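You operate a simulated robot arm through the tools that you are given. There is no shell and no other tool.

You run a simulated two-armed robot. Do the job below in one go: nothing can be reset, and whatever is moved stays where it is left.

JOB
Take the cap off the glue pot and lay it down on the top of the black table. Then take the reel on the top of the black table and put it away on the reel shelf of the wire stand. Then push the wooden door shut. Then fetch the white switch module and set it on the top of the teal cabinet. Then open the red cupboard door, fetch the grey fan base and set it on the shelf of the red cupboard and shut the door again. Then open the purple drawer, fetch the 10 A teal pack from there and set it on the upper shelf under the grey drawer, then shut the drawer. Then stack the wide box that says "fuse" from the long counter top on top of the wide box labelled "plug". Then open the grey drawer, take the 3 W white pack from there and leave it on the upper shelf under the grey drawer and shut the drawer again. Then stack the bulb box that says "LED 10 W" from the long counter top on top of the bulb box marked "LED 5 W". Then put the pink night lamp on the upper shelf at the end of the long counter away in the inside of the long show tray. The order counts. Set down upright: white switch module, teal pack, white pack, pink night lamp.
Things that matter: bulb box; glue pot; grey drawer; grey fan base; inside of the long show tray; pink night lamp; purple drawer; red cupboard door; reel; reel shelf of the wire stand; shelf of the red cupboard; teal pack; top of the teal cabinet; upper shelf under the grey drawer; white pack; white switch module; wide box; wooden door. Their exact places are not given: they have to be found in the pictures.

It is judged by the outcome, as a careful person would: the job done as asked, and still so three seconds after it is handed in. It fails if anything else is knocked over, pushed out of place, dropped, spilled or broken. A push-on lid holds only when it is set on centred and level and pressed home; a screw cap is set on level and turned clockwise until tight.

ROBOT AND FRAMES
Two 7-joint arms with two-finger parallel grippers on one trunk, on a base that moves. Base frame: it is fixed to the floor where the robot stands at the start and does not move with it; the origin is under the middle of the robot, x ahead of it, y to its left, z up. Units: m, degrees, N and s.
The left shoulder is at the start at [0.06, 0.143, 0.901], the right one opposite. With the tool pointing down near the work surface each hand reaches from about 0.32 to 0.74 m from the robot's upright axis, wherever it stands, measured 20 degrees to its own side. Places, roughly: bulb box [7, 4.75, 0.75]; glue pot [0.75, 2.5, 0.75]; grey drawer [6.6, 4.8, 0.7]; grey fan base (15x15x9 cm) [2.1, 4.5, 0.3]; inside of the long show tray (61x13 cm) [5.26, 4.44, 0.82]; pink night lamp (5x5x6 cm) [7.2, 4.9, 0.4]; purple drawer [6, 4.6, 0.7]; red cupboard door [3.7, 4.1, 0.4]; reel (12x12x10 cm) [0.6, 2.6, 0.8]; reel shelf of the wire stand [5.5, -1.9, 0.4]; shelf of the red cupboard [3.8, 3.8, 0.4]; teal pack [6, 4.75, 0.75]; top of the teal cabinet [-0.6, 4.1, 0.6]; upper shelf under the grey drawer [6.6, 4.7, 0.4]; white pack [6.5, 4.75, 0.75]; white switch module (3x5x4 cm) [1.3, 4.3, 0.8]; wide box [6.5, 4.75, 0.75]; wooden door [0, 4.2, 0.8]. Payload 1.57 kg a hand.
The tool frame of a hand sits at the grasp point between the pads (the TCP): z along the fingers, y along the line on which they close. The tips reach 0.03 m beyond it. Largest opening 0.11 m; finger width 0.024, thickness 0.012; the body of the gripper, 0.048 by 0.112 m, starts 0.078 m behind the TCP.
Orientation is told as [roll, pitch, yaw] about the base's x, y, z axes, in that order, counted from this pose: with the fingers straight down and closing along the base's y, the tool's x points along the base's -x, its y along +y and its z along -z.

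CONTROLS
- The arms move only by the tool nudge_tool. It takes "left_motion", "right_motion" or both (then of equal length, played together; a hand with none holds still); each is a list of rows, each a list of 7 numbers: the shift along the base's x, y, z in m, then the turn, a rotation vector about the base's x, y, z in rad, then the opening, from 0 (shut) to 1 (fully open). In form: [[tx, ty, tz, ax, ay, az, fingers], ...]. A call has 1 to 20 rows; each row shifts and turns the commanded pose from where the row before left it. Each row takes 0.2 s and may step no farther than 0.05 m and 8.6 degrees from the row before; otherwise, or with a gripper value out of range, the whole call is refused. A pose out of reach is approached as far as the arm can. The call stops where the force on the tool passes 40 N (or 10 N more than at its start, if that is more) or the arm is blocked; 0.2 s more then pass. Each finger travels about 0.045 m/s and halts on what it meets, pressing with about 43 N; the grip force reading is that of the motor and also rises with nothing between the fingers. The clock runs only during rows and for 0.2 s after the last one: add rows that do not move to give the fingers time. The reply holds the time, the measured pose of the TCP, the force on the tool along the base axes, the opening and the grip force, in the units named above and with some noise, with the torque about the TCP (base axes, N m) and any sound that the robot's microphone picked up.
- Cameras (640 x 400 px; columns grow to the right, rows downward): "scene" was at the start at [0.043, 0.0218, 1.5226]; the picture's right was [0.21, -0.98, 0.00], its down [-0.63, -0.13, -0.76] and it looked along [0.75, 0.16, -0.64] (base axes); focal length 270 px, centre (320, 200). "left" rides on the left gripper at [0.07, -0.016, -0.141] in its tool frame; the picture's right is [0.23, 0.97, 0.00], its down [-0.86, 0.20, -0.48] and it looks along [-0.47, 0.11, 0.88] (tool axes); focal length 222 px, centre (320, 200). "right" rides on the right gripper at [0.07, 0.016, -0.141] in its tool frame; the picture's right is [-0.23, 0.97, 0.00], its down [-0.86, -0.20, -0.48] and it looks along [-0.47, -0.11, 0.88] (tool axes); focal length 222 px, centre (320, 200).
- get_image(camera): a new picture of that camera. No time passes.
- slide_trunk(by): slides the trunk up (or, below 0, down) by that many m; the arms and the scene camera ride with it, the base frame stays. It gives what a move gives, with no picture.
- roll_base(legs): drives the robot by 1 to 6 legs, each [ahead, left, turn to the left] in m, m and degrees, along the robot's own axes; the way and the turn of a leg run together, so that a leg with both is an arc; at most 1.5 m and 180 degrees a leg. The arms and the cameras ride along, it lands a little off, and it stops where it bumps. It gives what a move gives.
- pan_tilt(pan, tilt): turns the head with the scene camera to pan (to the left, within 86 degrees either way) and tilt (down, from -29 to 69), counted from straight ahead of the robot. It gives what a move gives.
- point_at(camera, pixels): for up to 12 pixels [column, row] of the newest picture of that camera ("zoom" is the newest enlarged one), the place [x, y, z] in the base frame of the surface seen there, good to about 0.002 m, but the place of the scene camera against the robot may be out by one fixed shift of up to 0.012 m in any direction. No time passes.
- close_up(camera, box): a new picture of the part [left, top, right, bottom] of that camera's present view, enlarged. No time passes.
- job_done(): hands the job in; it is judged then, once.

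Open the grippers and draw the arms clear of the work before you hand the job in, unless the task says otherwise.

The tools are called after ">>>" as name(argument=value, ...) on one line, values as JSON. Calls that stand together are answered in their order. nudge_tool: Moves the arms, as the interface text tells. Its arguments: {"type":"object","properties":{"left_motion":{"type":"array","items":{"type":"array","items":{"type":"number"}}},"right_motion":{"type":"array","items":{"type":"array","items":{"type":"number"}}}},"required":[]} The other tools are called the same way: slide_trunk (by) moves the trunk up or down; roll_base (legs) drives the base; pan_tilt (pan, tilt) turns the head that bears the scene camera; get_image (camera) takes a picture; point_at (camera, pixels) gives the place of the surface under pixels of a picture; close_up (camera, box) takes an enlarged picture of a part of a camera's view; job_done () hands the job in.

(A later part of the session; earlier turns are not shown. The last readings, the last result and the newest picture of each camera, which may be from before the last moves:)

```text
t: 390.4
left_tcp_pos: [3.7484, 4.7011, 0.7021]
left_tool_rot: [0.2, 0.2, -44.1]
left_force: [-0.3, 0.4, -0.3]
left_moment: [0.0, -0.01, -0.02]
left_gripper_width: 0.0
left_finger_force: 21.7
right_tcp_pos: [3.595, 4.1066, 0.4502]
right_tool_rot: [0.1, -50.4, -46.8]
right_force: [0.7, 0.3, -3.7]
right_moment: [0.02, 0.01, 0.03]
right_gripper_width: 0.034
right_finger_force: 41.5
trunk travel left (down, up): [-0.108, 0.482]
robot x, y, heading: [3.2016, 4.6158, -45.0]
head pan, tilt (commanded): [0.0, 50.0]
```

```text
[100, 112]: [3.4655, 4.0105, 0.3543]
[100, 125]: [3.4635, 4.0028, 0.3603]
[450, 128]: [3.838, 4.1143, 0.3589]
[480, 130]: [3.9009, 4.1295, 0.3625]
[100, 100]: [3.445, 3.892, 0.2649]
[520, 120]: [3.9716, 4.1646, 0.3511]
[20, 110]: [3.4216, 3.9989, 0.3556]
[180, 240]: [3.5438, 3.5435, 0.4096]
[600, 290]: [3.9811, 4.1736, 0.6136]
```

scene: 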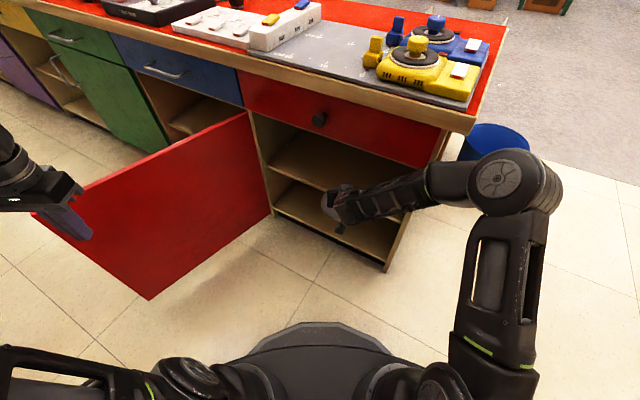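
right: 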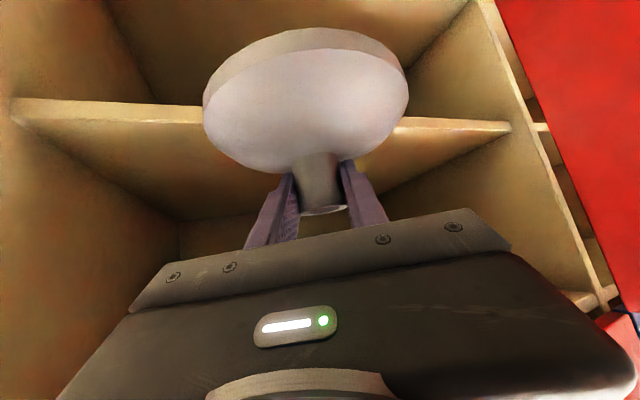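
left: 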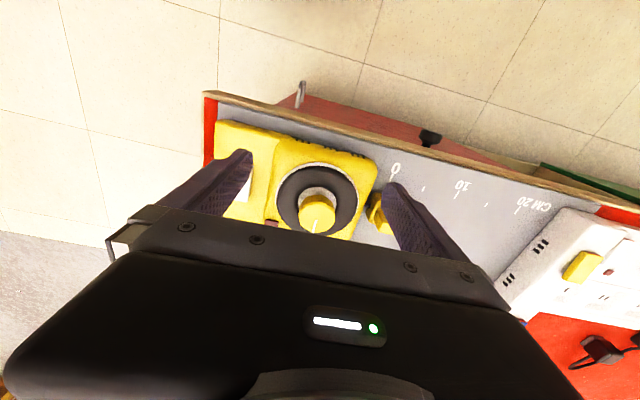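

Shelf front edge d=2.93. I lower 8 mm and drive ahead the last 0.164 m.

>>> nudge_tool(right_motion=[[0, 0, -0.008, 0, 0, 0, 0]])

>>> roll_base(legs=[[0.1, 0, 0]])

>>> get_image(camera="scene")

>>> close_up(camera="scene", box=[240, 70, 480, 260])

```text
t: 390.8
left_tcp_pos: [3.7508, 4.7012, 0.7026]
left_tool_rot: [0.3, 0.1, -44.3]
left_force: [-0.4, 0.2, 0.8]
left_moment: [0.0, -0.01, 0.01]
left_gripper_width: 0.0
left_finger_force: 21.5
right_tcp_pos: [3.5932, 4.1079, 0.4437]
right_tool_rot: [0.1, -50.2, -46.9]
right_force: [-0.3, -0.2, -4.2]
right_moment: [0.03, 0.03, -0.01]
right_gripper_width: 0.0341
right_finger_force: 41.4
trunk travel left (down, up): [-0.108, 0.482]
robot x, y, heading: [3.1979, 4.6092, -44.9]
head pan, tilt (commanded): [0.0, 50.0]
```

```text
t: 391.9
left_tcp_pos: [3.8193, 4.6318, 0.7021]
left_tool_rot: [0.2, 0.0, -44.2]
left_force: [0.4, 0.1, -0.1]
left_moment: [0.02, 0.02, 0.02]
left_gripper_width: 0.0
left_finger_force: 21.0
right_tcp_pos: [3.6632, 4.0385, 0.4432]
right_tool_rot: [0.1, -50.4, -47.0]
right_force: [0.0, 0.4, -4.3]
right_moment: [0.02, -0.01, -0.01]
right_gripper_width: 0.0341
right_finger_force: 42.0
trunk travel left (down, up): [-0.108, 0.482]
robot x, y, heading: [3.2652, 4.5457, -44.6]
head pan, tilt (commanded): [0.0, 50.0]
```

```text
taken
```

scene: 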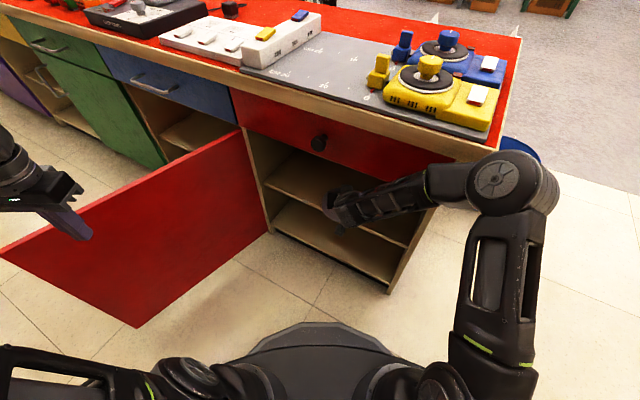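

```text
2.11 times, centred on (360, 165) of scene
```

zoom: 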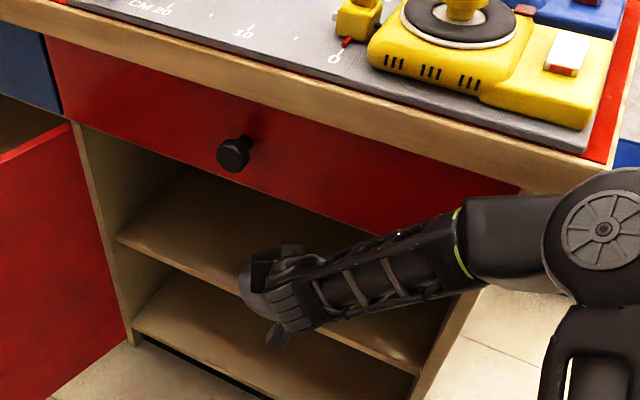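

The forearm comes in from the right near the counter's corner; I measure the elbow and forearm clearance.

>>> point_at(camera="scene", pixels=[[497, 180], [470, 195], [445, 170], [430, 175], [400, 190], [370, 200], [345, 200], [335, 215], [480, 155], [440, 140], [345, 190]])

```text
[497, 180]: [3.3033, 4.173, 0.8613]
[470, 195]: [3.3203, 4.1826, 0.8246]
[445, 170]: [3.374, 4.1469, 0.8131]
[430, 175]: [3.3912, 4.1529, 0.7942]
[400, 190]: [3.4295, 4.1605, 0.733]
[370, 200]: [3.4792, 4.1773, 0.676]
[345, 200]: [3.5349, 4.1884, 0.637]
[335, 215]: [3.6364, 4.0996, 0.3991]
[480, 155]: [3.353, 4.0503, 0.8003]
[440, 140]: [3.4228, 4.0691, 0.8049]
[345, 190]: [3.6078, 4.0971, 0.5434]
```

The right forearm/elbow is only ~3 cm from the counter's edge, so I must not drive further at this heading. I back out, shift along the aisle and turn 15° right so that the elbow stays away, then re-enter.

>>> roll_base(legs=[[-0.18, 0, 0], [0.119, 0.208, 0]])

>>> roll_base(legs=[[0, 0, -15]])

>>> get_image(camera="scene")

>>> get_image(camera="right")

```text
t: 394.8
left_tcp_pos: [3.9217, 4.8247, 0.7008]
left_tool_rot: [0.2, 0.1, -44.1]
left_force: [0.0, 0.1, 0.3]
left_moment: [-0.01, -0.01, 0.02]
left_gripper_width: 0.0
left_finger_force: 21.4
right_tcp_pos: [3.7656, 4.2308, 0.4439]
right_tool_rot: [0.1, -50.3, -46.8]
right_force: [0.0, 0.3, -3.8]
right_moment: [0.0, 0.01, 0.0]
right_gripper_width: 0.0339
right_finger_force: 41.4
trunk travel left (down, up): [-0.108, 0.482]
robot x, y, heading: [3.3707, 4.7358, -44.8]
head pan, tilt (commanded): [0.0, 50.0]
```

```text
t: 396.1
left_tcp_pos: [3.9259, 4.6783, 0.7022]
left_tool_rot: [0.3, 0.1, -59.2]
left_force: [-0.6, 0.7, 0.0]
left_moment: [0.04, -0.03, -0.02]
left_gripper_width: 0.0
left_finger_force: 21.3
right_tcp_pos: [3.6206, 4.1459, 0.4434]
right_tool_rot: [0.1, -50.3, -61.9]
right_force: [0.2, 0.5, -4.6]
right_moment: [0.03, -0.01, -0.01]
right_gripper_width: 0.0341
right_finger_force: 42.1
trunk travel left (down, up): [-0.108, 0.482]
robot x, y, heading: [3.3729, 4.7344, -59.7]
head pan, tilt (commanded): [0.0, 50.0]
```

```text
taken
```

scene: 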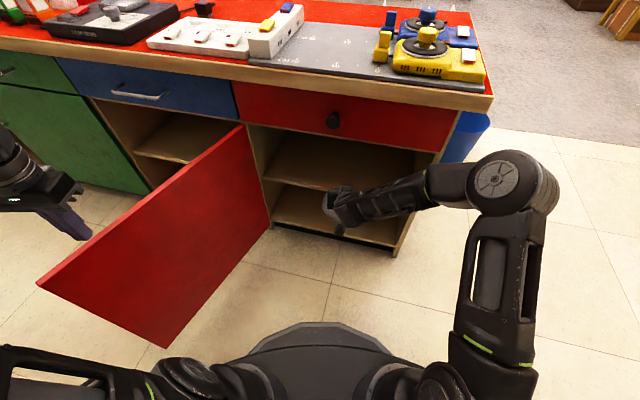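

```text
taken
```

right: 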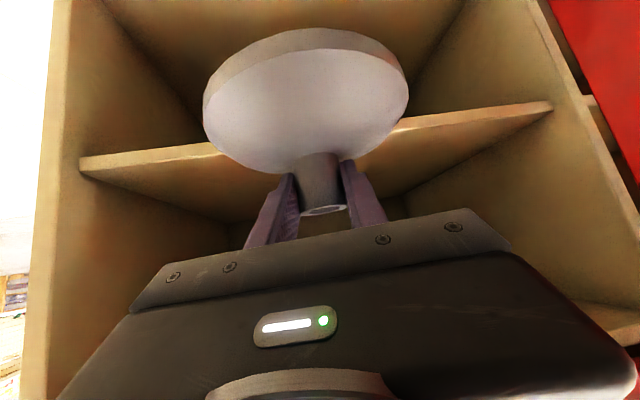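

Now the elbow clears the counter. I drive ahead 0.18 m into the cupboard.

>>> roll_base(legs=[[0.1, 0, 0]])

>>> roll_base(legs=[[0.08, 0, 0]])

>>> get_image(camera="scene")

>>> get_image(camera="right")

>>> point_at(camera="scene", pixels=[[490, 175], [465, 170], [440, 170], [345, 185], [360, 195]])

```text
t: 397.3
left_tcp_pos: [3.9735, 4.5929, 0.702]
left_tool_rot: [0.2, 0.1, -59.2]
left_force: [-0.9, 0.6, 0.8]
left_moment: [-0.03, 0.01, -0.02]
left_gripper_width: 0.0
left_finger_force: 21.2
right_tcp_pos: [3.6712, 4.0614, 0.4433]
right_tool_rot: [0.1, -50.3, -61.9]
right_force: [-0.6, -0.9, -4.1]
right_moment: [0.03, 0.01, 0.01]
right_gripper_width: 0.0338
right_finger_force: 41.8
trunk travel left (down, up): [-0.108, 0.482]
robot x, y, heading: [3.4215, 4.6491, -60.1]
head pan, tilt (commanded): [0.0, 50.0]
```

```text
t: 398.3
left_tcp_pos: [4.0129, 4.5266, 0.7011]
left_tool_rot: [0.3, 0.0, -59.2]
left_force: [-0.3, -0.2, 0.6]
left_moment: [-0.04, 0.0, -0.01]
left_gripper_width: 0.0
left_finger_force: 21.1
right_tcp_pos: [3.7086, 3.9944, 0.4436]
right_tool_rot: [0.1, -50.1, -62.0]
right_force: [0.1, 0.3, -3.7]
right_moment: [0.04, 0.01, -0.03]
right_gripper_width: 0.0339
right_finger_force: 41.8
trunk travel left (down, up): [-0.108, 0.482]
robot x, y, heading: [3.459, 4.5855, -59.9]
head pan, tilt (commanded): [0.0, 50.0]
```

```text
taken
```

scene: 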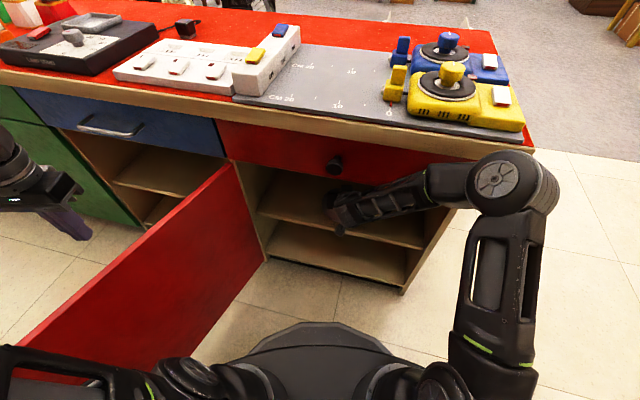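

```text
taken
```

right: 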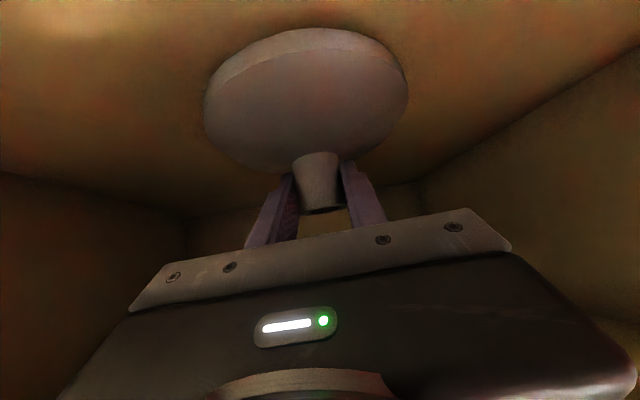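

```text
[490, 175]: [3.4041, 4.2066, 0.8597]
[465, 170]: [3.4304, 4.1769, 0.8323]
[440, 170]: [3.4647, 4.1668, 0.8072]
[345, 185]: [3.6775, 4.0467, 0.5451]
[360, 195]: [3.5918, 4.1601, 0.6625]
```

The base is over the shelf (disc front at d≈2.924, inside the 2.93 edge). I lower it in small steps.

>>> nudge_tool(right_motion=[[0, 0, -0.004, 0, 0, 0, 0], [0, 0, -0.004, 0, 0, 0, 0], [0, 0, -0.002, 0, 0, 0, 0]])

>>> nudge_tool(right_motion=[[0, 0, -0.0015, 0, 0, 0, 0], [0, 0, -0.001, 0, 0, 0, 0]])

```text
t: 399.1
left_tcp_pos: [4.0132, 4.5259, 0.7031]
left_tool_rot: [0.3, 0.1, -59.2]
left_force: [0.0, -0.5, 0.1]
left_moment: [-0.01, -0.01, -0.02]
left_gripper_width: 0.0001
left_finger_force: 20.8
right_tcp_pos: [3.7086, 3.9943, 0.4325]
right_tool_rot: [0.1, -50.2, -62.0]
right_force: [0.0, 0.0, -4.4]
right_moment: [0.02, 0.02, 0.01]
right_gripper_width: 0.0339
right_finger_force: 41.2
trunk travel left (down, up): [-0.108, 0.482]
robot x, y, heading: [3.4589, 4.581, -60.2]
head pan, tilt (commanded): [0.0, 50.0]
```

```text
t: 399.7
left_tcp_pos: [4.0146, 4.525, 0.7001]
left_tool_rot: [0.3, 0.1, -59.2]
left_force: [-0.9, 0.4, 0.3]
left_moment: [0.02, -0.02, 0.01]
left_gripper_width: 0.0001
left_finger_force: 20.4
right_tcp_pos: [3.7078, 3.9938, 0.4315]
right_tool_rot: [0.2, -50.1, -62.0]
right_force: [-0.7, 0.3, -3.0]
right_moment: [0.02, 0.02, -0.01]
right_gripper_width: 0.0341
right_finger_force: 41.4
trunk travel left (down, up): [-0.108, 0.482]
robot x, y, heading: [3.4585, 4.5826, -59.9]
head pan, tilt (commanded): [0.0, 50.0]
```

>>> nudge_tool(right_motion=[[0, 0, -0.001, 0, 0, 0, 0], [0, 0, -0.001, 0, 0, 0, 0]])

```text
t: 400.3
left_tcp_pos: [4.0137, 4.5254, 0.7014]
left_tool_rot: [0.4, 0.2, -59.3]
left_force: [0.2, -0.6, 0.0]
left_moment: [0.0, 0.01, 0.01]
left_gripper_width: 0.0
left_finger_force: 21.0
right_tcp_pos: [3.7086, 3.9944, 0.4304]
right_tool_rot: [0.0, -50.5, -61.9]
right_force: [-3.2, 2.3, 5.5]
right_moment: [-0.33, 0.57, -0.25]
right_gripper_width: 0.0341
right_finger_force: 41.6
trunk travel left (down, up): [-0.108, 0.482]
robot x, y, heading: [3.4587, 4.5837, -59.9]
head pan, tilt (commanded): [0.0, 50.0]
```

Contact. I open the fingers and withdraw along the tool axis, then back the base out.

>>> nudge_tool(right_motion=[[0, 0, 0, 0, 0, 0, 0.4], [0, 0, 0, 0, 0, 0, 0.6], [0, 0, 0, 0, 0, 0, 0.6], [-0.009, 0.017, 0.014, 0, 0, 0, 0.6], [-0.009, 0.017, 0.014, 0, 0, 0, 0.6]])

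>>> get_image(camera="right")

```text
t: 401.5
left_tcp_pos: [4.0134, 4.5248, 0.7013]
left_tool_rot: [0.2, 0.1, -59.2]
left_force: [0.0, 0.1, -0.2]
left_moment: [-0.01, 0.0, 0.02]
left_gripper_width: 0.0
left_finger_force: 21.5
right_tcp_pos: [3.69, 4.0292, 0.4566]
right_tool_rot: [0.0, -50.3, -62.0]
right_force: [0.1, 0.2, -0.4]
right_moment: [0.02, 0.02, -0.02]
right_gripper_width: 0.066
right_finger_force: 0.1
trunk travel left (down, up): [-0.108, 0.482]
robot x, y, heading: [3.4553, 4.5822, -59.9]
head pan, tilt (commanded): [0.0, 50.0]
```

```text
taken
```

right: 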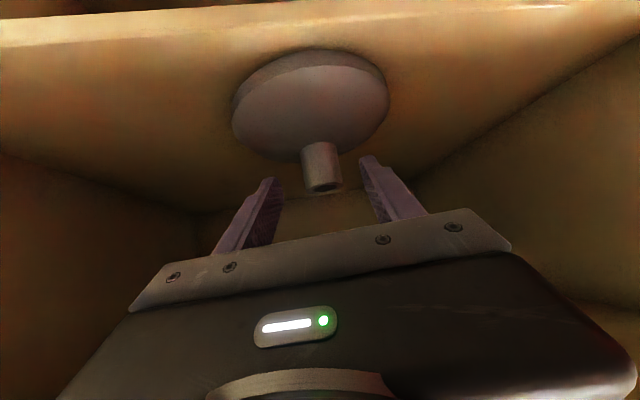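

The base stands on the shelf. I back out 0.2 m, then bring the right hand upright while drawing it back.

>>> roll_base(legs=[[-0.2, 0, 0]])

>>> nudge_tool(right_motion=[[-0.006, 0.0105, 0.005, 0.128, 0.068, 0, 0.6], [-0.006, 0.0105, 0.005, 0.128, 0.068, 0, 0.6], [-0.01, 0.0173, 0.005, 0.128, 0.068, 0, 0.6], [-0.01, 0.0173, 0.01, 0.128, 0.068, 0, 0.6], [-0.01, 0.0173, 0.01, 0.128, 0.068, 0, 0.6], [-0.01, 0.0173, 0.02, 0.128, 0.068, 0, 0.6]])

>>> get_image(camera="scene")

```text
t: 403.1
left_tcp_pos: [3.9118, 4.7002, 0.7024]
left_tool_rot: [0.3, 0.1, -59.4]
left_force: [0.0, -1.7, -0.1]
left_moment: [0.0, -0.01, 0.02]
left_gripper_width: 0.0
left_finger_force: 21.5
right_tcp_pos: [3.5874, 4.2032, 0.4564]
right_tool_rot: [0.1, -50.2, -62.2]
right_force: [0.2, 0.0, 0.4]
right_moment: [0.0, 0.0, -0.03]
right_gripper_width: 0.0659
right_finger_force: 0.0
trunk travel left (down, up): [-0.108, 0.482]
robot x, y, heading: [3.3577, 4.7584, -59.9]
head pan, tilt (commanded): [0.0, 50.0]
```

```text
t: 404.5
left_tcp_pos: [3.913, 4.7004, 0.702]
left_tool_rot: [0.2, 0.0, -59.4]
left_force: [0.6, 0.6, -0.6]
left_moment: [-0.02, 0.01, -0.01]
left_gripper_width: 0.0001
left_finger_force: 21.5
right_tcp_pos: [3.5344, 4.2948, 0.5124]
right_tool_rot: [-0.1, -0.2, -62.1]
right_force: [1.2, 0.0, 0.1]
right_moment: [-0.01, 0.02, 0.0]
right_gripper_width: 0.066
right_finger_force: 0.1
trunk travel left (down, up): [-0.108, 0.482]
robot x, y, heading: [3.3535, 4.7587, -60.2]
head pan, tilt (commanded): [0.0, 50.0]
```

```text
taken
```

scene: 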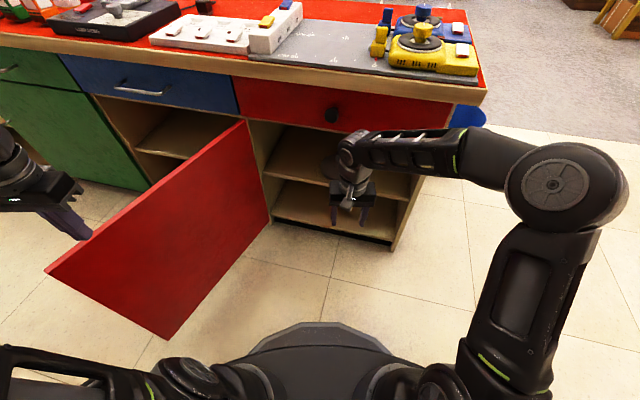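

I measure the door's free edge relative to the left hand (fingers at (75,225)).

>>> point_at(camera="scene", pixels=[[50, 270], [160, 330], [100, 250], [150, 210], [240, 130], [75, 230], [265, 215], [330, 165]])

>>> get_image(camera="left")

```text
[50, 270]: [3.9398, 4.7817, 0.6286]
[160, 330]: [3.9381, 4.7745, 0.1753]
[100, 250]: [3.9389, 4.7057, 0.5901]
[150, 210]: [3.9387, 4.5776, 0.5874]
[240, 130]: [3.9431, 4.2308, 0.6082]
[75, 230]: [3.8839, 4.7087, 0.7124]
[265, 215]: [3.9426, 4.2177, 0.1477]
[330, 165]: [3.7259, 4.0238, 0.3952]
```

```text
taken
```

left: 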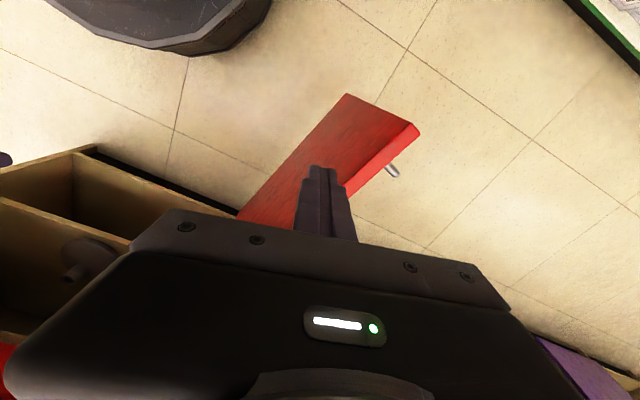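

The left fingers hover over the door's inner side; the handle (392,170) is on the outer side. I shift the left hand to the outer side above the door, away from the handle.

>>> nudge_tool(left_motion=[[0.031, -0.033, 0, 0, 0, 0, 0], [0.031, -0.033, 0, 0, 0, 0, 0], [0.033, -0.033, 0, 0, 0, 0, 0]])

>>> get_image(camera="left")

```text
t: 405.3
left_tcp_pos: [3.9511, 4.6586, 0.7018]
left_tool_rot: [0.5, -0.3, -59.5]
left_force: [0.2, -1.3, -0.7]
left_moment: [-0.01, 0.04, 0.02]
left_gripper_width: 0.0
left_finger_force: 21.5
left hand out of reach, approached as far as the arm can: row 2, 3
right_tcp_pos: [3.534, 4.2925, 0.5125]
right_tool_rot: [-0.1, -0.4, -62.1]
right_force: [0.7, 0.1, -0.4]
right_moment: [-0.01, 0.04, 0.01]
right_gripper_width: 0.0662
right_finger_force: 0.1
trunk travel left (down, up): [-0.108, 0.482]
robot x, y, heading: [3.3545, 4.7565, -60.2]
head pan, tilt (commanded): [0.0, 50.0]
```

```text
taken
```

left: 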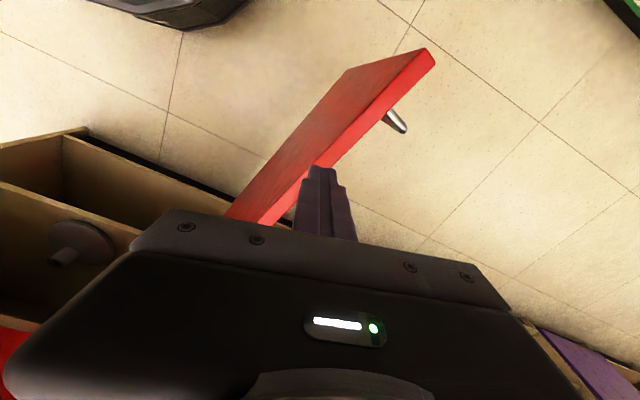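

The arm is at its limit just above the door's edge; I shift the base 6 cm that way, then lower the fingers on the outer side.

>>> roll_base(legs=[[0.036, 0.058, 0]])

>>> get_image(camera="left")

```text
t: 406.3
left_tcp_pos: [4.0196, 4.657, 0.7018]
left_tool_rot: [0.6, -0.2, -59.3]
left_force: [0.4, 1.3, 0.5]
left_moment: [-0.03, 0.0, 0.0]
left_gripper_width: 0.0
left_finger_force: 21.4
right_tcp_pos: [3.602, 4.2926, 0.5127]
right_tool_rot: [-0.2, -0.4, -62.0]
right_force: [0.3, 0.0, 0.3]
right_moment: [0.02, -0.02, 0.0]
right_gripper_width: 0.0659
right_finger_force: 0.1
trunk travel left (down, up): [-0.108, 0.482]
robot x, y, heading: [3.4262, 4.7564, -59.9]
head pan, tilt (commanded): [0.0, 50.0]
```

```text
taken
```

left: 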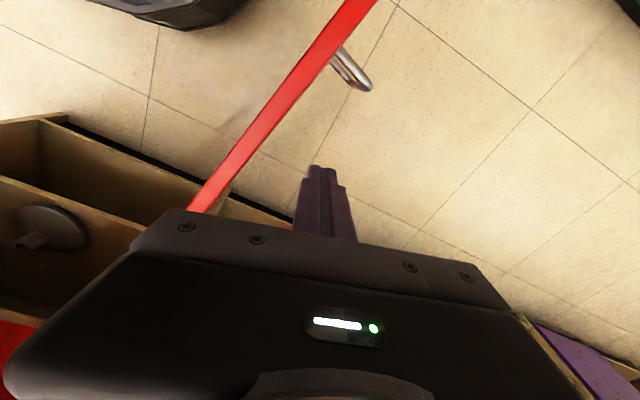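

The fingers are on the outer side. I lower them 9 cm and then drag the door by strafing the base right (−u).

>>> nudge_tool(left_motion=[[0, 0, -0.045, 0, 0, 0, 0], [0, 0, -0.045, 0, 0, 0, 0]])

>>> get_image(camera="left")

>>> get_image(camera="scene")

```text
t: 406.9
left_tcp_pos: [4.0191, 4.6562, 0.6105]
left_tool_rot: [0.6, -0.2, -59.5]
left_force: [-0.8, 0.0, 0.8]
left_moment: [0.03, 0.01, 0.02]
left_gripper_width: 0.0
left_finger_force: 21.5
right_tcp_pos: [3.6019, 4.293, 0.5112]
right_tool_rot: [0.0, -0.3, -62.0]
right_force: [-1.1, -1.3, 0.4]
right_moment: [0.04, 0.02, -0.01]
right_gripper_width: 0.066
right_finger_force: 0.1
trunk travel left (down, up): [-0.108, 0.482]
robot x, y, heading: [3.4264, 4.7576, -59.9]
head pan, tilt (commanded): [0.0, 50.0]
```

```text
taken
```

left: 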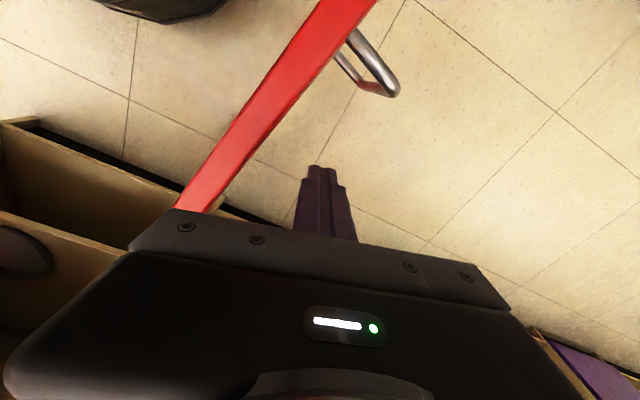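

```text
taken
```

scene: 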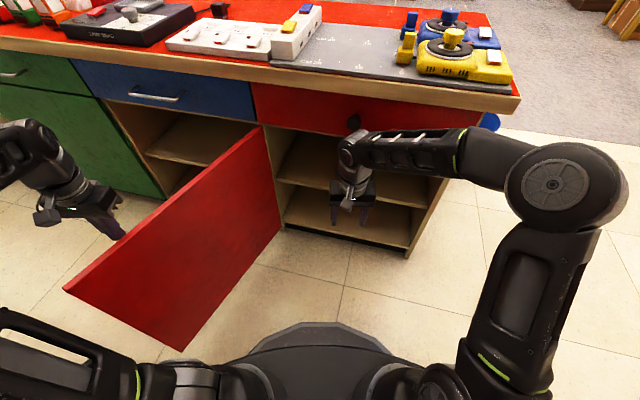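

I raise 1 cm to clear the handle's top, then drag the door shut in segments along its arc by base motion; first segment to ~75°.

>>> nudge_tool(left_motion=[[0, 0, 0.01, 0, 0, 0, 0]])

>>> roll_base(legs=[[-0.0765, -0.252, 0]])

>>> get_image(camera="scene")

>>> get_image(camera="left")

```text
t: 407.3
left_tcp_pos: [4.0183, 4.6567, 0.6204]
left_tool_rot: [0.5, -0.2, -59.3]
left_force: [-0.6, -0.9, 0.6]
left_moment: [0.02, 0.01, 0.0]
left_gripper_width: 0.0
left_finger_force: 21.3
right_tcp_pos: [3.6017, 4.2922, 0.5121]
right_tool_rot: [-0.1, -0.4, -62.0]
right_force: [0.2, -0.3, -0.2]
right_moment: [-0.02, 0.02, -0.04]
right_gripper_width: 0.066
right_finger_force: 0.1
trunk travel left (down, up): [-0.108, 0.482]
robot x, y, heading: [3.4289, 4.7551, -60.0]
head pan, tilt (commanded): [0.0, 50.0]
```

```text
t: 409.2
left_tcp_pos: [3.763, 4.5975, 0.6208]
left_tool_rot: [0.5, -0.1, -59.1]
left_force: [-0.6, 0.1, 0.4]
left_moment: [0.02, 0.03, 0.04]
left_gripper_width: 0.0002
left_finger_force: 21.6
right_tcp_pos: [3.347, 4.2311, 0.5121]
right_tool_rot: [-0.1, -0.5, -61.8]
right_force: [0.2, 0.4, 0.1]
right_moment: [0.03, -0.01, 0.02]
right_gripper_width: 0.0661
right_finger_force: 0.1
trunk travel left (down, up): [-0.108, 0.482]
robot x, y, heading: [3.1678, 4.6983, -59.8]
head pan, tilt (commanded): [0.0, 50.0]
```

```text
taken
```

scene: 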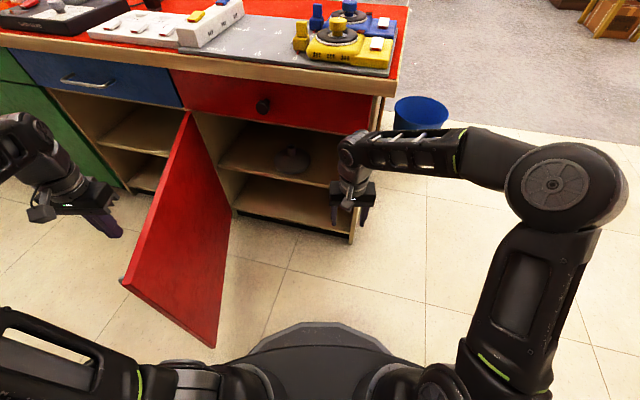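

```text
taken
```

left: 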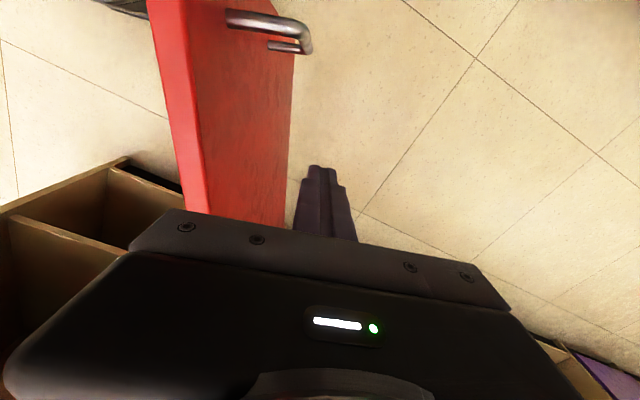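

The door follows; I measure its free edge now versus the robot.

>>> point_at(camera="scene", pixels=[[140, 275], [210, 340], [195, 130], [180, 200], [230, 200], [292, 160]])

>>> point_at(camera="left", pixels=[[175, 60], [195, 180], [270, 120], [290, 60]])

```text
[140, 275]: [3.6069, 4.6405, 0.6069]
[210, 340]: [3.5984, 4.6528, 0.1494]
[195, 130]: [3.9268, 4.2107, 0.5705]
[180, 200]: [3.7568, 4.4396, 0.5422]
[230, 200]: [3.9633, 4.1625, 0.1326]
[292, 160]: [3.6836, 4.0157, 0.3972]
```

```text
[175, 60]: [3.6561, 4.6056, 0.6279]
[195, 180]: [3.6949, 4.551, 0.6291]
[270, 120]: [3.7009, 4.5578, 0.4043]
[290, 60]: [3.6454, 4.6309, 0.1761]
```

The door is at ~68°. I continue along the planned arc with the next two segments.

>>> roll_base(legs=[[0.008, -0.118, 0], [0.037, -0.111, 0]])

>>> get_image(camera="scene")

>>> get_image(camera="left")

```text
t: 411.3
left_tcp_pos: [3.587, 4.4444, 0.6203]
left_tool_rot: [0.6, -0.1, -59.2]
left_force: [-0.4, -0.2, -0.8]
left_moment: [0.0, -0.01, 0.02]
left_gripper_width: 0.0002
left_finger_force: 20.7
right_tcp_pos: [3.1719, 4.0774, 0.5111]
right_tool_rot: [-0.1, -0.5, -61.8]
right_force: [-0.2, 0.6, 0.1]
right_moment: [0.0, -0.01, 0.0]
right_gripper_width: 0.0657
right_finger_force: 0.1
trunk travel left (down, up): [-0.108, 0.482]
robot x, y, heading: [2.9959, 4.5412, -59.7]
head pan, tilt (commanded): [0.0, 50.0]
```

```text
taken
```

scene: 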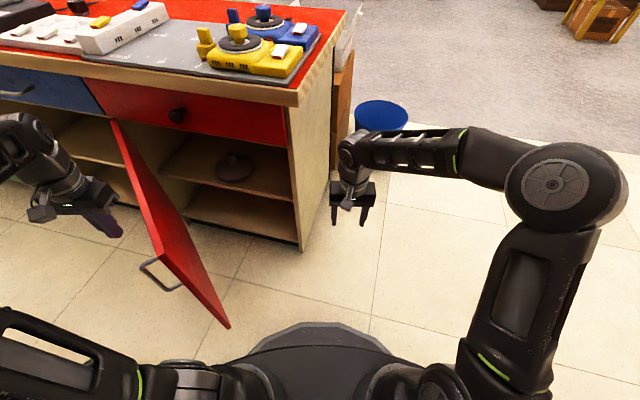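

```text
taken
```

left: 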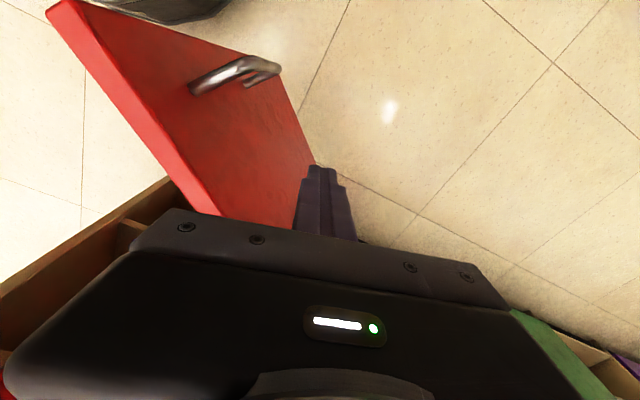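

The door is at ~40°. I continue with the next two segments.

>>> roll_base(legs=[[0.065, -0.098, 0], [0.088, -0.079, 0]])

>>> get_image(camera="scene")

>>> get_image(camera="left")

```text
t: 413.3
left_tcp_pos: [3.5158, 4.2231, 0.6213]
left_tool_rot: [0.6, -0.2, -59.1]
left_force: [-0.3, -0.5, 0.2]
left_moment: [-0.02, -0.01, 0.0]
left_gripper_width: 0.0
left_finger_force: 21.4
right_tcp_pos: [3.0996, 3.8561, 0.5123]
right_tool_rot: [-0.1, -0.4, -61.8]
right_force: [0.2, 0.4, -0.6]
right_moment: [0.0, -0.01, -0.01]
right_gripper_width: 0.0659
right_finger_force: 0.0
trunk travel left (down, up): [-0.108, 0.482]
robot x, y, heading: [2.925, 4.3218, -59.8]
head pan, tilt (commanded): [0.0, 50.0]
```

```text
taken
```

scene: 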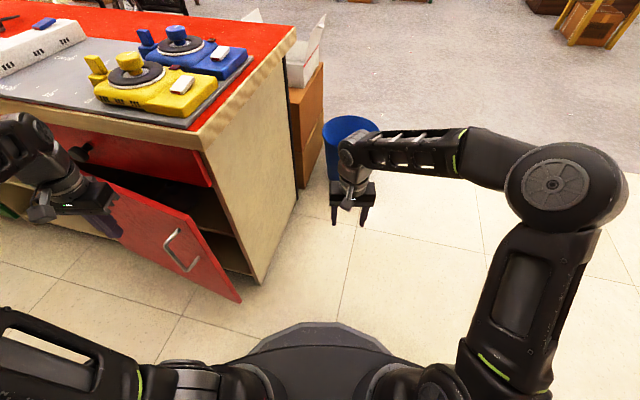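

```text
taken
```

left: 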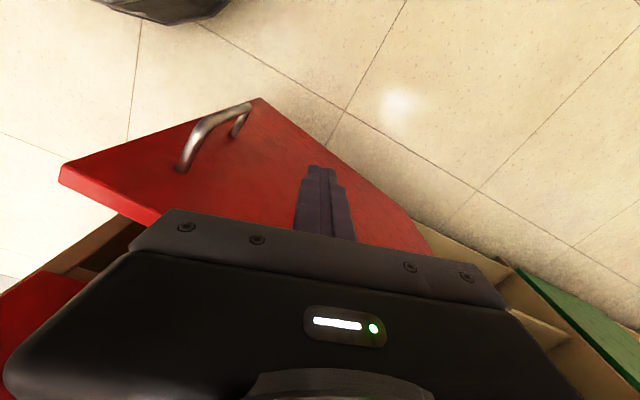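

The door is at ~14°. The vertical left hand would meet the counter's overhang, so I'll finish with a tilted right hand. I lift the left hand and move the base so the right hand faces the door.

>>> nudge_tool(left_motion=[[0, 0, 0.045, 0, 0, 0, 0], [-0.01, 0.017, 0.045, 0, 0, 0, 0]])

>>> roll_base(legs=[[-0.276, 0.071, 0], [0.11, 0.427, 0]])

>>> get_image(camera="scene")

```text
t: 413.9
left_tcp_pos: [3.5112, 4.2375, 0.7035]
left_tool_rot: [0.4, -0.3, -58.9]
left_force: [0.2, -0.1, -0.7]
left_moment: [-0.03, 0.03, -0.02]
left_gripper_width: 0.0
left_finger_force: 21.4
left hand out of reach, approached as far as the arm can: row 2
right_tcp_pos: [3.1006, 3.8568, 0.5117]
right_tool_rot: [-0.2, -0.4, -61.8]
right_force: [0.8, 2.0, 0.5]
right_moment: [-0.09, 0.09, 0.0]
right_gripper_width: 0.0658
right_finger_force: 0.0
trunk travel left (down, up): [-0.108, 0.482]
robot x, y, heading: [2.9205, 4.3193, -59.6]
head pan, tilt (commanded): [0.0, 50.0]
```

```text
t: 418.2
left_tcp_pos: [3.8534, 4.6312, 0.7032]
left_tool_rot: [0.6, -0.5, -59.3]
left_force: [-0.2, 1.2, 0.2]
left_moment: [0.03, 0.04, -0.01]
left_gripper_width: 0.0002
left_finger_force: 21.4
right_tcp_pos: [3.442, 4.2518, 0.5114]
right_tool_rot: [-0.1, -0.4, -62.1]
right_force: [0.4, -0.1, -0.3]
right_moment: [0.0, 0.0, -0.01]
right_gripper_width: 0.0659
right_finger_force: 0.1
trunk travel left (down, up): [-0.108, 0.482]
robot x, y, heading: [3.2632, 4.7122, -59.8]
head pan, tilt (commanded): [0.0, 50.0]
```

```text
taken
```

scene: 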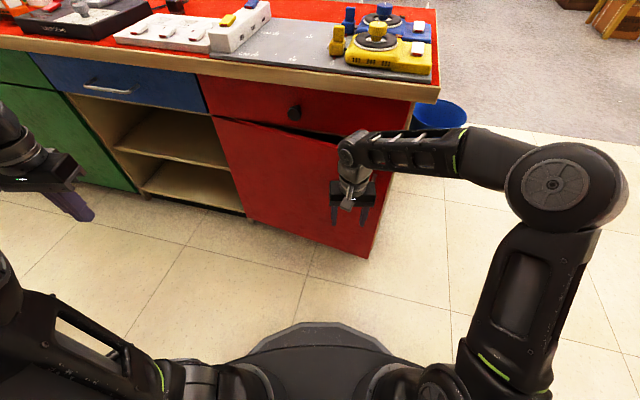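

The hand is near the door's handle, so I draw it back 6 cm, close the fingers and lower it below the handle to push the door low, under the overhang.

>>> nudge_tool(right_motion=[[-0.008, 0.029, 0, 0, 0, 0, 0.6], [-0.008, 0.029, 0, 0, 0, 0, 0.3], [0, 0, -0.04, 0, 0, 0, 0], [0, 0, -0.04, 0, 0, 0, 0], [0, 0, -0.04, 0, 0, 0, 0]])

>>> slide_trunk(by=-0.1)

>>> get_image(camera="scene")

>>> get_image(camera="right")

```text
t: 419.4
left_tcp_pos: [3.8547, 4.6306, 0.7043]
left_tool_rot: [0.6, -0.4, -59.2]
left_force: [0.3, 0.8, 0.2]
left_moment: [-0.03, -0.04, 0.01]
left_gripper_width: 0.0001
left_finger_force: 21.1
right_tcp_pos: [3.4248, 4.311, 0.3917]
right_tool_rot: [-0.2, -0.5, -62.0]
right_force: [0.1, 1.2, 0.0]
right_moment: [-0.01, -0.01, 0.0]
right_gripper_width: 0.0001
right_finger_force: 11.6
trunk travel left (down, up): [-0.108, 0.482]
robot x, y, heading: [3.2624, 4.7146, -60.0]
head pan, tilt (commanded): [0.0, 50.0]
```

```text
t: 420.7
left_tcp_pos: [3.855, 4.6308, 0.6042]
left_tool_rot: [0.6, -0.4, -59.3]
left_force: [0.1, 0.8, 0.1]
left_moment: [-0.04, -0.02, 0.0]
left_gripper_width: 0.0
left_finger_force: 20.7
right_tcp_pos: [3.4255, 4.3107, 0.2921]
right_tool_rot: [0.0, -0.5, -62.1]
right_force: [0.5, -1.9, 0.1]
right_moment: [0.02, -0.01, 0.02]
right_gripper_width: 0.0
right_finger_force: 21.4
trunk travel left (down, up): [-0.008, 0.582]
robot x, y, heading: [3.2635, 4.7134, -59.9]
head pan, tilt (commanded): [0.0, 50.0]
```

```text
taken
```

scene: 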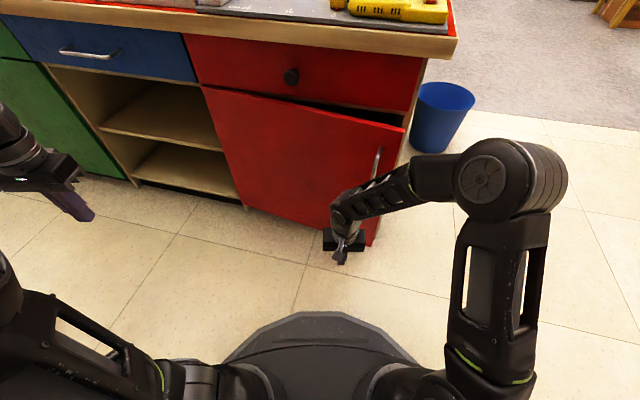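

```text
taken
```

right: 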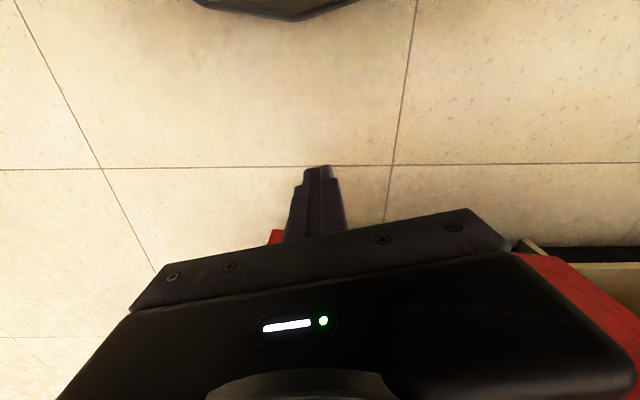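

I check where the forearm and elbow are relative to the handle.

>>> point_at(camera="scene", pixels=[[485, 170], [430, 175], [400, 190], [370, 200], [345, 200], [378, 165], [400, 125], [340, 240], [215, 95], [300, 100]])

```text
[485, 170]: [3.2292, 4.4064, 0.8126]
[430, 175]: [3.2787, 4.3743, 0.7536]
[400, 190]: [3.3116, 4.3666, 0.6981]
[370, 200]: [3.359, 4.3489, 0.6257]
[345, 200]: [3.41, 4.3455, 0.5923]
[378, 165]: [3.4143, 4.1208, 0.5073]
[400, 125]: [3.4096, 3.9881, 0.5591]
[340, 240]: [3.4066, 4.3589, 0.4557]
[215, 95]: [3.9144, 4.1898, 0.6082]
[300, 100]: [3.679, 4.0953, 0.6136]
```

The handle now reads d≈3.05, so the door may be nearly shut. I zoom on it.

>>> close_up(camera="scene", box=[180, 30, 450, 260])

>>> point_at(camera="zoom", pixels=[[100, 150], [200, 165], [300, 180], [370, 200], [400, 200], [410, 180], [405, 165], [350, 145], [380, 350], [250, 300]])

```text
1.74 times, centred on (315, 145) of scene
```

zoom: 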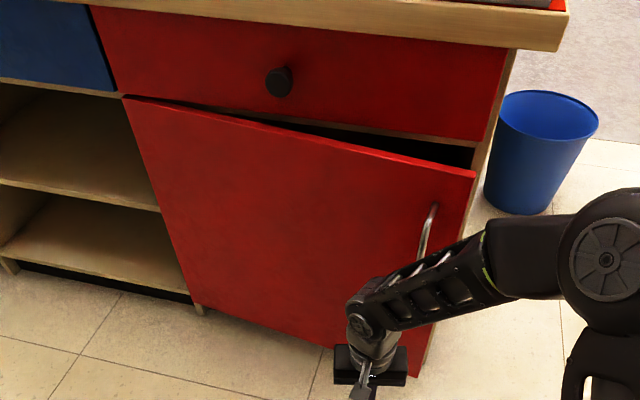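

```text
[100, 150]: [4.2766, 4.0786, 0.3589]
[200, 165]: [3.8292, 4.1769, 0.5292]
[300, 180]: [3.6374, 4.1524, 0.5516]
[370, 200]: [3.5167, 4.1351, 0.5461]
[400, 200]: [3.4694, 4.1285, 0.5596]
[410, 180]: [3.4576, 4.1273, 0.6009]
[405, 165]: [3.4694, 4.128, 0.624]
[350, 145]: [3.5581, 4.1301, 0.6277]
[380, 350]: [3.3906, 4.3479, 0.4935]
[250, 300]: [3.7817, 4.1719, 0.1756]
```

The door is at ~8°. I move the closed fingers 12 cm toward the hinge side (clear of the handle) and push the door low toward the counter.

>>> nudge_tool(right_motion=[[0.0385, 0.0108, 0, 0, 0, 0, 0], [0.0385, 0.0108, 0, 0, 0, 0, 0], [0.0385, 0.0108, 0, 0, 0, 0, 0], [0.0108, -0.0385, 0, 0, 0, 0, 0], [0.0108, -0.0385, 0, 0, 0, 0, 0], [0.0108, -0.0385, 0, 0, 0, 0, 0], [0.0108, -0.0385, 0, 0, 0, 0, 0], [0.0108, -0.0385, 0, 0, 0, 0, 0]])

>>> get_image(camera="scene")

```text
t: 422.5
left_tcp_pos: [3.8542, 4.6313, 0.605]
left_tool_rot: [0.6, -0.4, -59.2]
left_force: [0.1, 1.3, -0.2]
left_moment: [0.02, 0.01, 0.02]
left_gripper_width: 0.0
left_finger_force: 21.6
right_tcp_pos: [3.5929, 4.15, 0.2913]
right_tool_rot: [-0.1, -0.4, -62.0]
right_force: [1.1, -0.8, 0.5]
right_moment: [0.0, 0.0, 0.01]
right_gripper_width: 0.0002
right_finger_force: 21.1
trunk travel left (down, up): [-0.008, 0.582]
robot x, y, heading: [3.2657, 4.7162, -60.0]
head pan, tilt (commanded): [0.0, 50.0]
```

```text
taken
```

scene: 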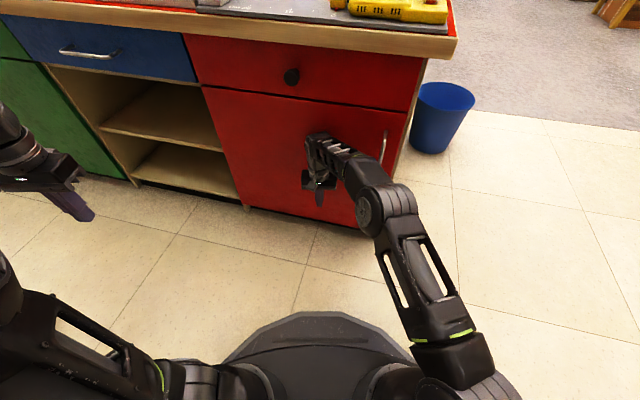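

The door looks flush. I push a little more to make sure it is home.

>>> nudge_tool(right_motion=[[0.0054, -0.0193, 0, 0, 0, 0, 0], [0.0054, -0.0193, 0, 0, 0, 0, 0]])

>>> close_up(camera="scene", box=[180, 30, 450, 260])

```text
t: 422.9
left_tcp_pos: [3.8528, 4.6308, 0.6047]
left_tool_rot: [0.6, -0.5, -59.2]
left_force: [0.0, -0.3, -0.3]
left_moment: [0.0, 0.0, 0.01]
left_gripper_width: 0.0002
left_finger_force: 21.0
right_tcp_pos: [3.5976, 4.1384, 0.2924]
right_tool_rot: [-0.1, 0.6, -62.2]
right_force: [-5.3, 9.0, 2.3]
right_moment: [-1.03, -0.57, -0.18]
right_gripper_width: 0.0002
right_finger_force: 21.7
right hand out of reach, approached as far as the arm can: row 2
trunk travel left (down, up): [-0.008, 0.582]
robot x, y, heading: [3.2654, 4.7141, -60.0]
head pan, tilt (commanded): [0.0, 50.0]
stopped in row 2 (right hand): the force on the tool passed its limit at 85 N (the readings are from after the stop); the commanded pose is now the measured one
```

```text
1.74 times, centred on (315, 145) of scene
```

zoom: 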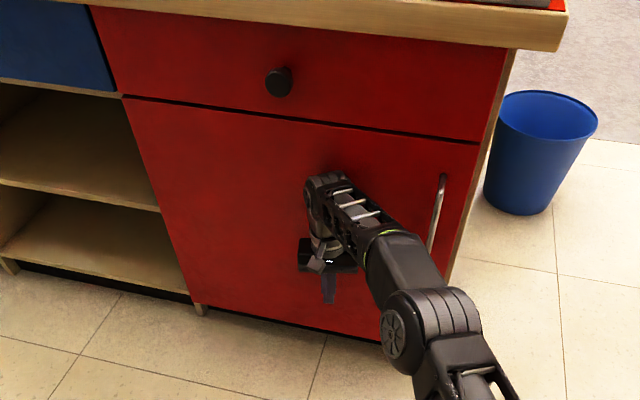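

The door is firmly shut. I withdraw the right hand and open both hands for travel.

>>> nudge_tool(right_motion=[[-0.0108, 0.0385, 0, 0, 0, 0, 0], [-0.0108, 0.0385, 0, 0, 0, 0, 0], [-0.0108, 0.0385, 0, 0, 0, 0, 0.3], [-0.0108, 0.0385, 0.02, 0, 0, 0, 0.6], [0, 0, 0.045, 0, 0, 0, 0.6], [0, 0, 0.045, 0, 0, 0, 0.6]])

>>> slide_trunk(by=0.4)

>>> pan_tilt(pan=40, tilt=30)

>>> get_image(camera="scene")

```text
t: 424.3
left_tcp_pos: [3.8542, 4.6315, 0.6036]
left_tool_rot: [0.6, -0.4, -59.3]
left_force: [-0.3, 0.5, 0.3]
left_moment: [-0.01, -0.01, 0.01]
left_gripper_width: 0.0
left_finger_force: 21.1
right_tcp_pos: [3.5521, 4.2886, 0.4015]
right_tool_rot: [-0.2, 0.5, -62.2]
right_force: [-0.4, -0.3, -0.2]
right_moment: [0.02, 0.01, 0.01]
right_gripper_width: 0.0662
right_finger_force: 0.0
trunk travel left (down, up): [-0.008, 0.582]
robot x, y, heading: [3.2652, 4.7156, -59.8]
head pan, tilt (commanded): [0.0, 50.0]
```

```text
t: 428.2
left_tcp_pos: [3.8543, 4.6315, 1.0035]
left_tool_rot: [0.5, -0.5, -59.3]
left_force: [-0.1, 0.1, -0.7]
left_moment: [-0.01, -0.01, 0.0]
left_gripper_width: 0.0
left_finger_force: 21.7
right_tcp_pos: [3.5534, 4.2878, 0.8024]
right_tool_rot: [-0.1, 0.5, -62.2]
right_force: [0.5, -0.2, -0.2]
right_moment: [0.02, 0.01, -0.01]
right_gripper_width: 0.066
right_finger_force: 0.1
trunk travel left (down, up): [-0.408, 0.182]
robot x, y, heading: [3.2666, 4.7159, -60.0]
head pan, tilt (commanded): [0.0, 50.0]
```

```text
t: 429.2
left_tcp_pos: [3.8542, 4.6306, 1.0046]
left_tool_rot: [0.7, -0.4, -59.3]
left_force: [0.3, 0.2, -0.2]
left_moment: [-0.01, 0.03, 0.01]
left_gripper_width: 0.0001
left_finger_force: 21.4
right_tcp_pos: [3.5533, 4.2887, 0.8017]
right_tool_rot: [-0.1, 0.5, -62.2]
right_force: [0.1, 0.2, -0.3]
right_moment: [-0.02, 0.04, -0.03]
right_gripper_width: 0.0661
right_finger_force: 0.0
trunk travel left (down, up): [-0.408, 0.182]
robot x, y, heading: [3.2632, 4.7171, -59.9]
head pan, tilt (commanded): [40.0, 30.0]
```

```text
taken
```

scene: 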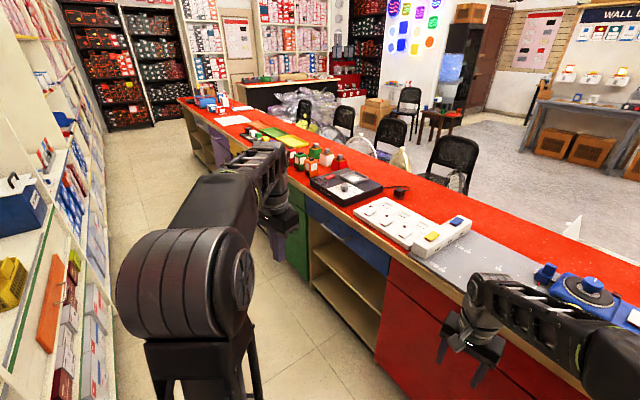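

The cupboard is shut. Next, the purple drawer further along this counter. I raise the trunk, square to the counter and sidle along the aisle.

>>> slide_trunk(by=0.15)

>>> roll_base(legs=[[0, 0, -14.5], [0.07, 1.2, 0]])

>>> get_image(camera="scene")

```text
t: 431.0
left_tcp_pos: [3.8534, 4.6325, 1.155]
left_tool_rot: [0.6, -0.3, -59.3]
left_force: [-0.5, -0.5, 0.2]
left_moment: [0.01, -0.01, 0.02]
left_gripper_width: 0.0
left_finger_force: 21.3
right_tcp_pos: [3.5534, 4.2874, 0.9531]
right_tool_rot: [-0.2, 0.5, -62.2]
right_force: [0.1, -0.9, -0.3]
right_moment: [-0.01, -0.01, -0.01]
right_gripper_width: 0.066
right_finger_force: 0.1
trunk travel left (down, up): [-0.558, 0.032]
robot x, y, heading: [3.2642, 4.7193, -59.9]
head pan, tilt (commanded): [40.0, 30.0]
```

```text
t: 437.9
left_tcp_pos: [4.9835, 4.7524, 1.1536]
left_tool_rot: [0.5, -0.6, -73.2]
left_force: [0.4, 0.7, 0.3]
left_moment: [-0.03, -0.02, 0.0]
left_gripper_width: 0.0002
left_finger_force: 21.2
right_tcp_pos: [4.6103, 4.4919, 0.9527]
right_tool_rot: [-0.1, 0.5, -76.1]
right_force: [0.0, 0.3, 0.8]
right_moment: [-0.01, -0.01, 0.02]
right_gripper_width: 0.0661
right_finger_force: 0.0
trunk travel left (down, up): [-0.558, 0.032]
robot x, y, heading: [4.4326, 4.976, -73.8]
head pan, tilt (commanded): [40.0, 30.0]
```

```text
taken
```

scene: 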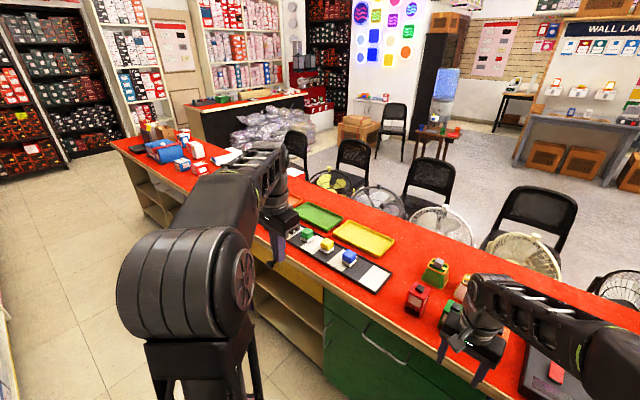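

I'm at a≈5.6. I continue 1.15 m further along the aisle.

>>> roll_base(legs=[[0, 1.15, 0]])

>>> pan_tilt(pan=20, tilt=40)

>>> get_image(camera="scene")

```text
t: 443.8
left_tcp_pos: [6.0906, 5.0773, 1.1545]
left_tool_rot: [0.6, -0.4, -72.8]
left_force: [-0.6, 0.0, 0.3]
left_moment: [0.02, -0.03, -0.02]
left_gripper_width: 0.0
left_finger_force: 21.2
right_tcp_pos: [5.7174, 4.8159, 0.951]
right_tool_rot: [-0.2, 0.5, -75.7]
right_force: [0.3, 0.1, 0.3]
right_moment: [0.0, -0.02, -0.03]
right_gripper_width: 0.0661
right_finger_force: 0.0
trunk travel left (down, up): [-0.558, 0.032]
robot x, y, heading: [5.5385, 5.3009, -73.6]
head pan, tilt (commanded): [40.0, 30.0]
```

```text
t: 444.6
left_tcp_pos: [6.0902, 5.0786, 1.1548]
left_tool_rot: [0.7, -0.4, -72.9]
left_force: [-0.1, 0.2, -0.1]
left_moment: [-0.01, 0.0, 0.02]
left_gripper_width: 0.0
left_finger_force: 21.1
right_tcp_pos: [5.7167, 4.8146, 0.9537]
right_tool_rot: [-0.1, 0.5, -75.8]
right_force: [-0.4, -0.4, -0.4]
right_moment: [0.01, -0.01, 0.03]
right_gripper_width: 0.0659
right_finger_force: 0.0
trunk travel left (down, up): [-0.558, 0.032]
robot x, y, heading: [5.5392, 5.2973, -73.6]
head pan, tilt (commanded): [20.0, 40.0]
```

```text
taken
```

scene: 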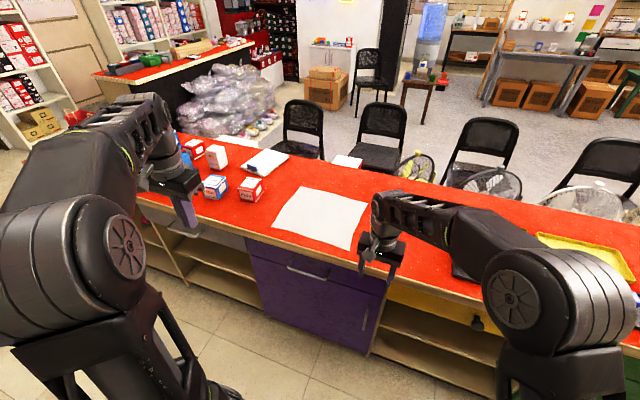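

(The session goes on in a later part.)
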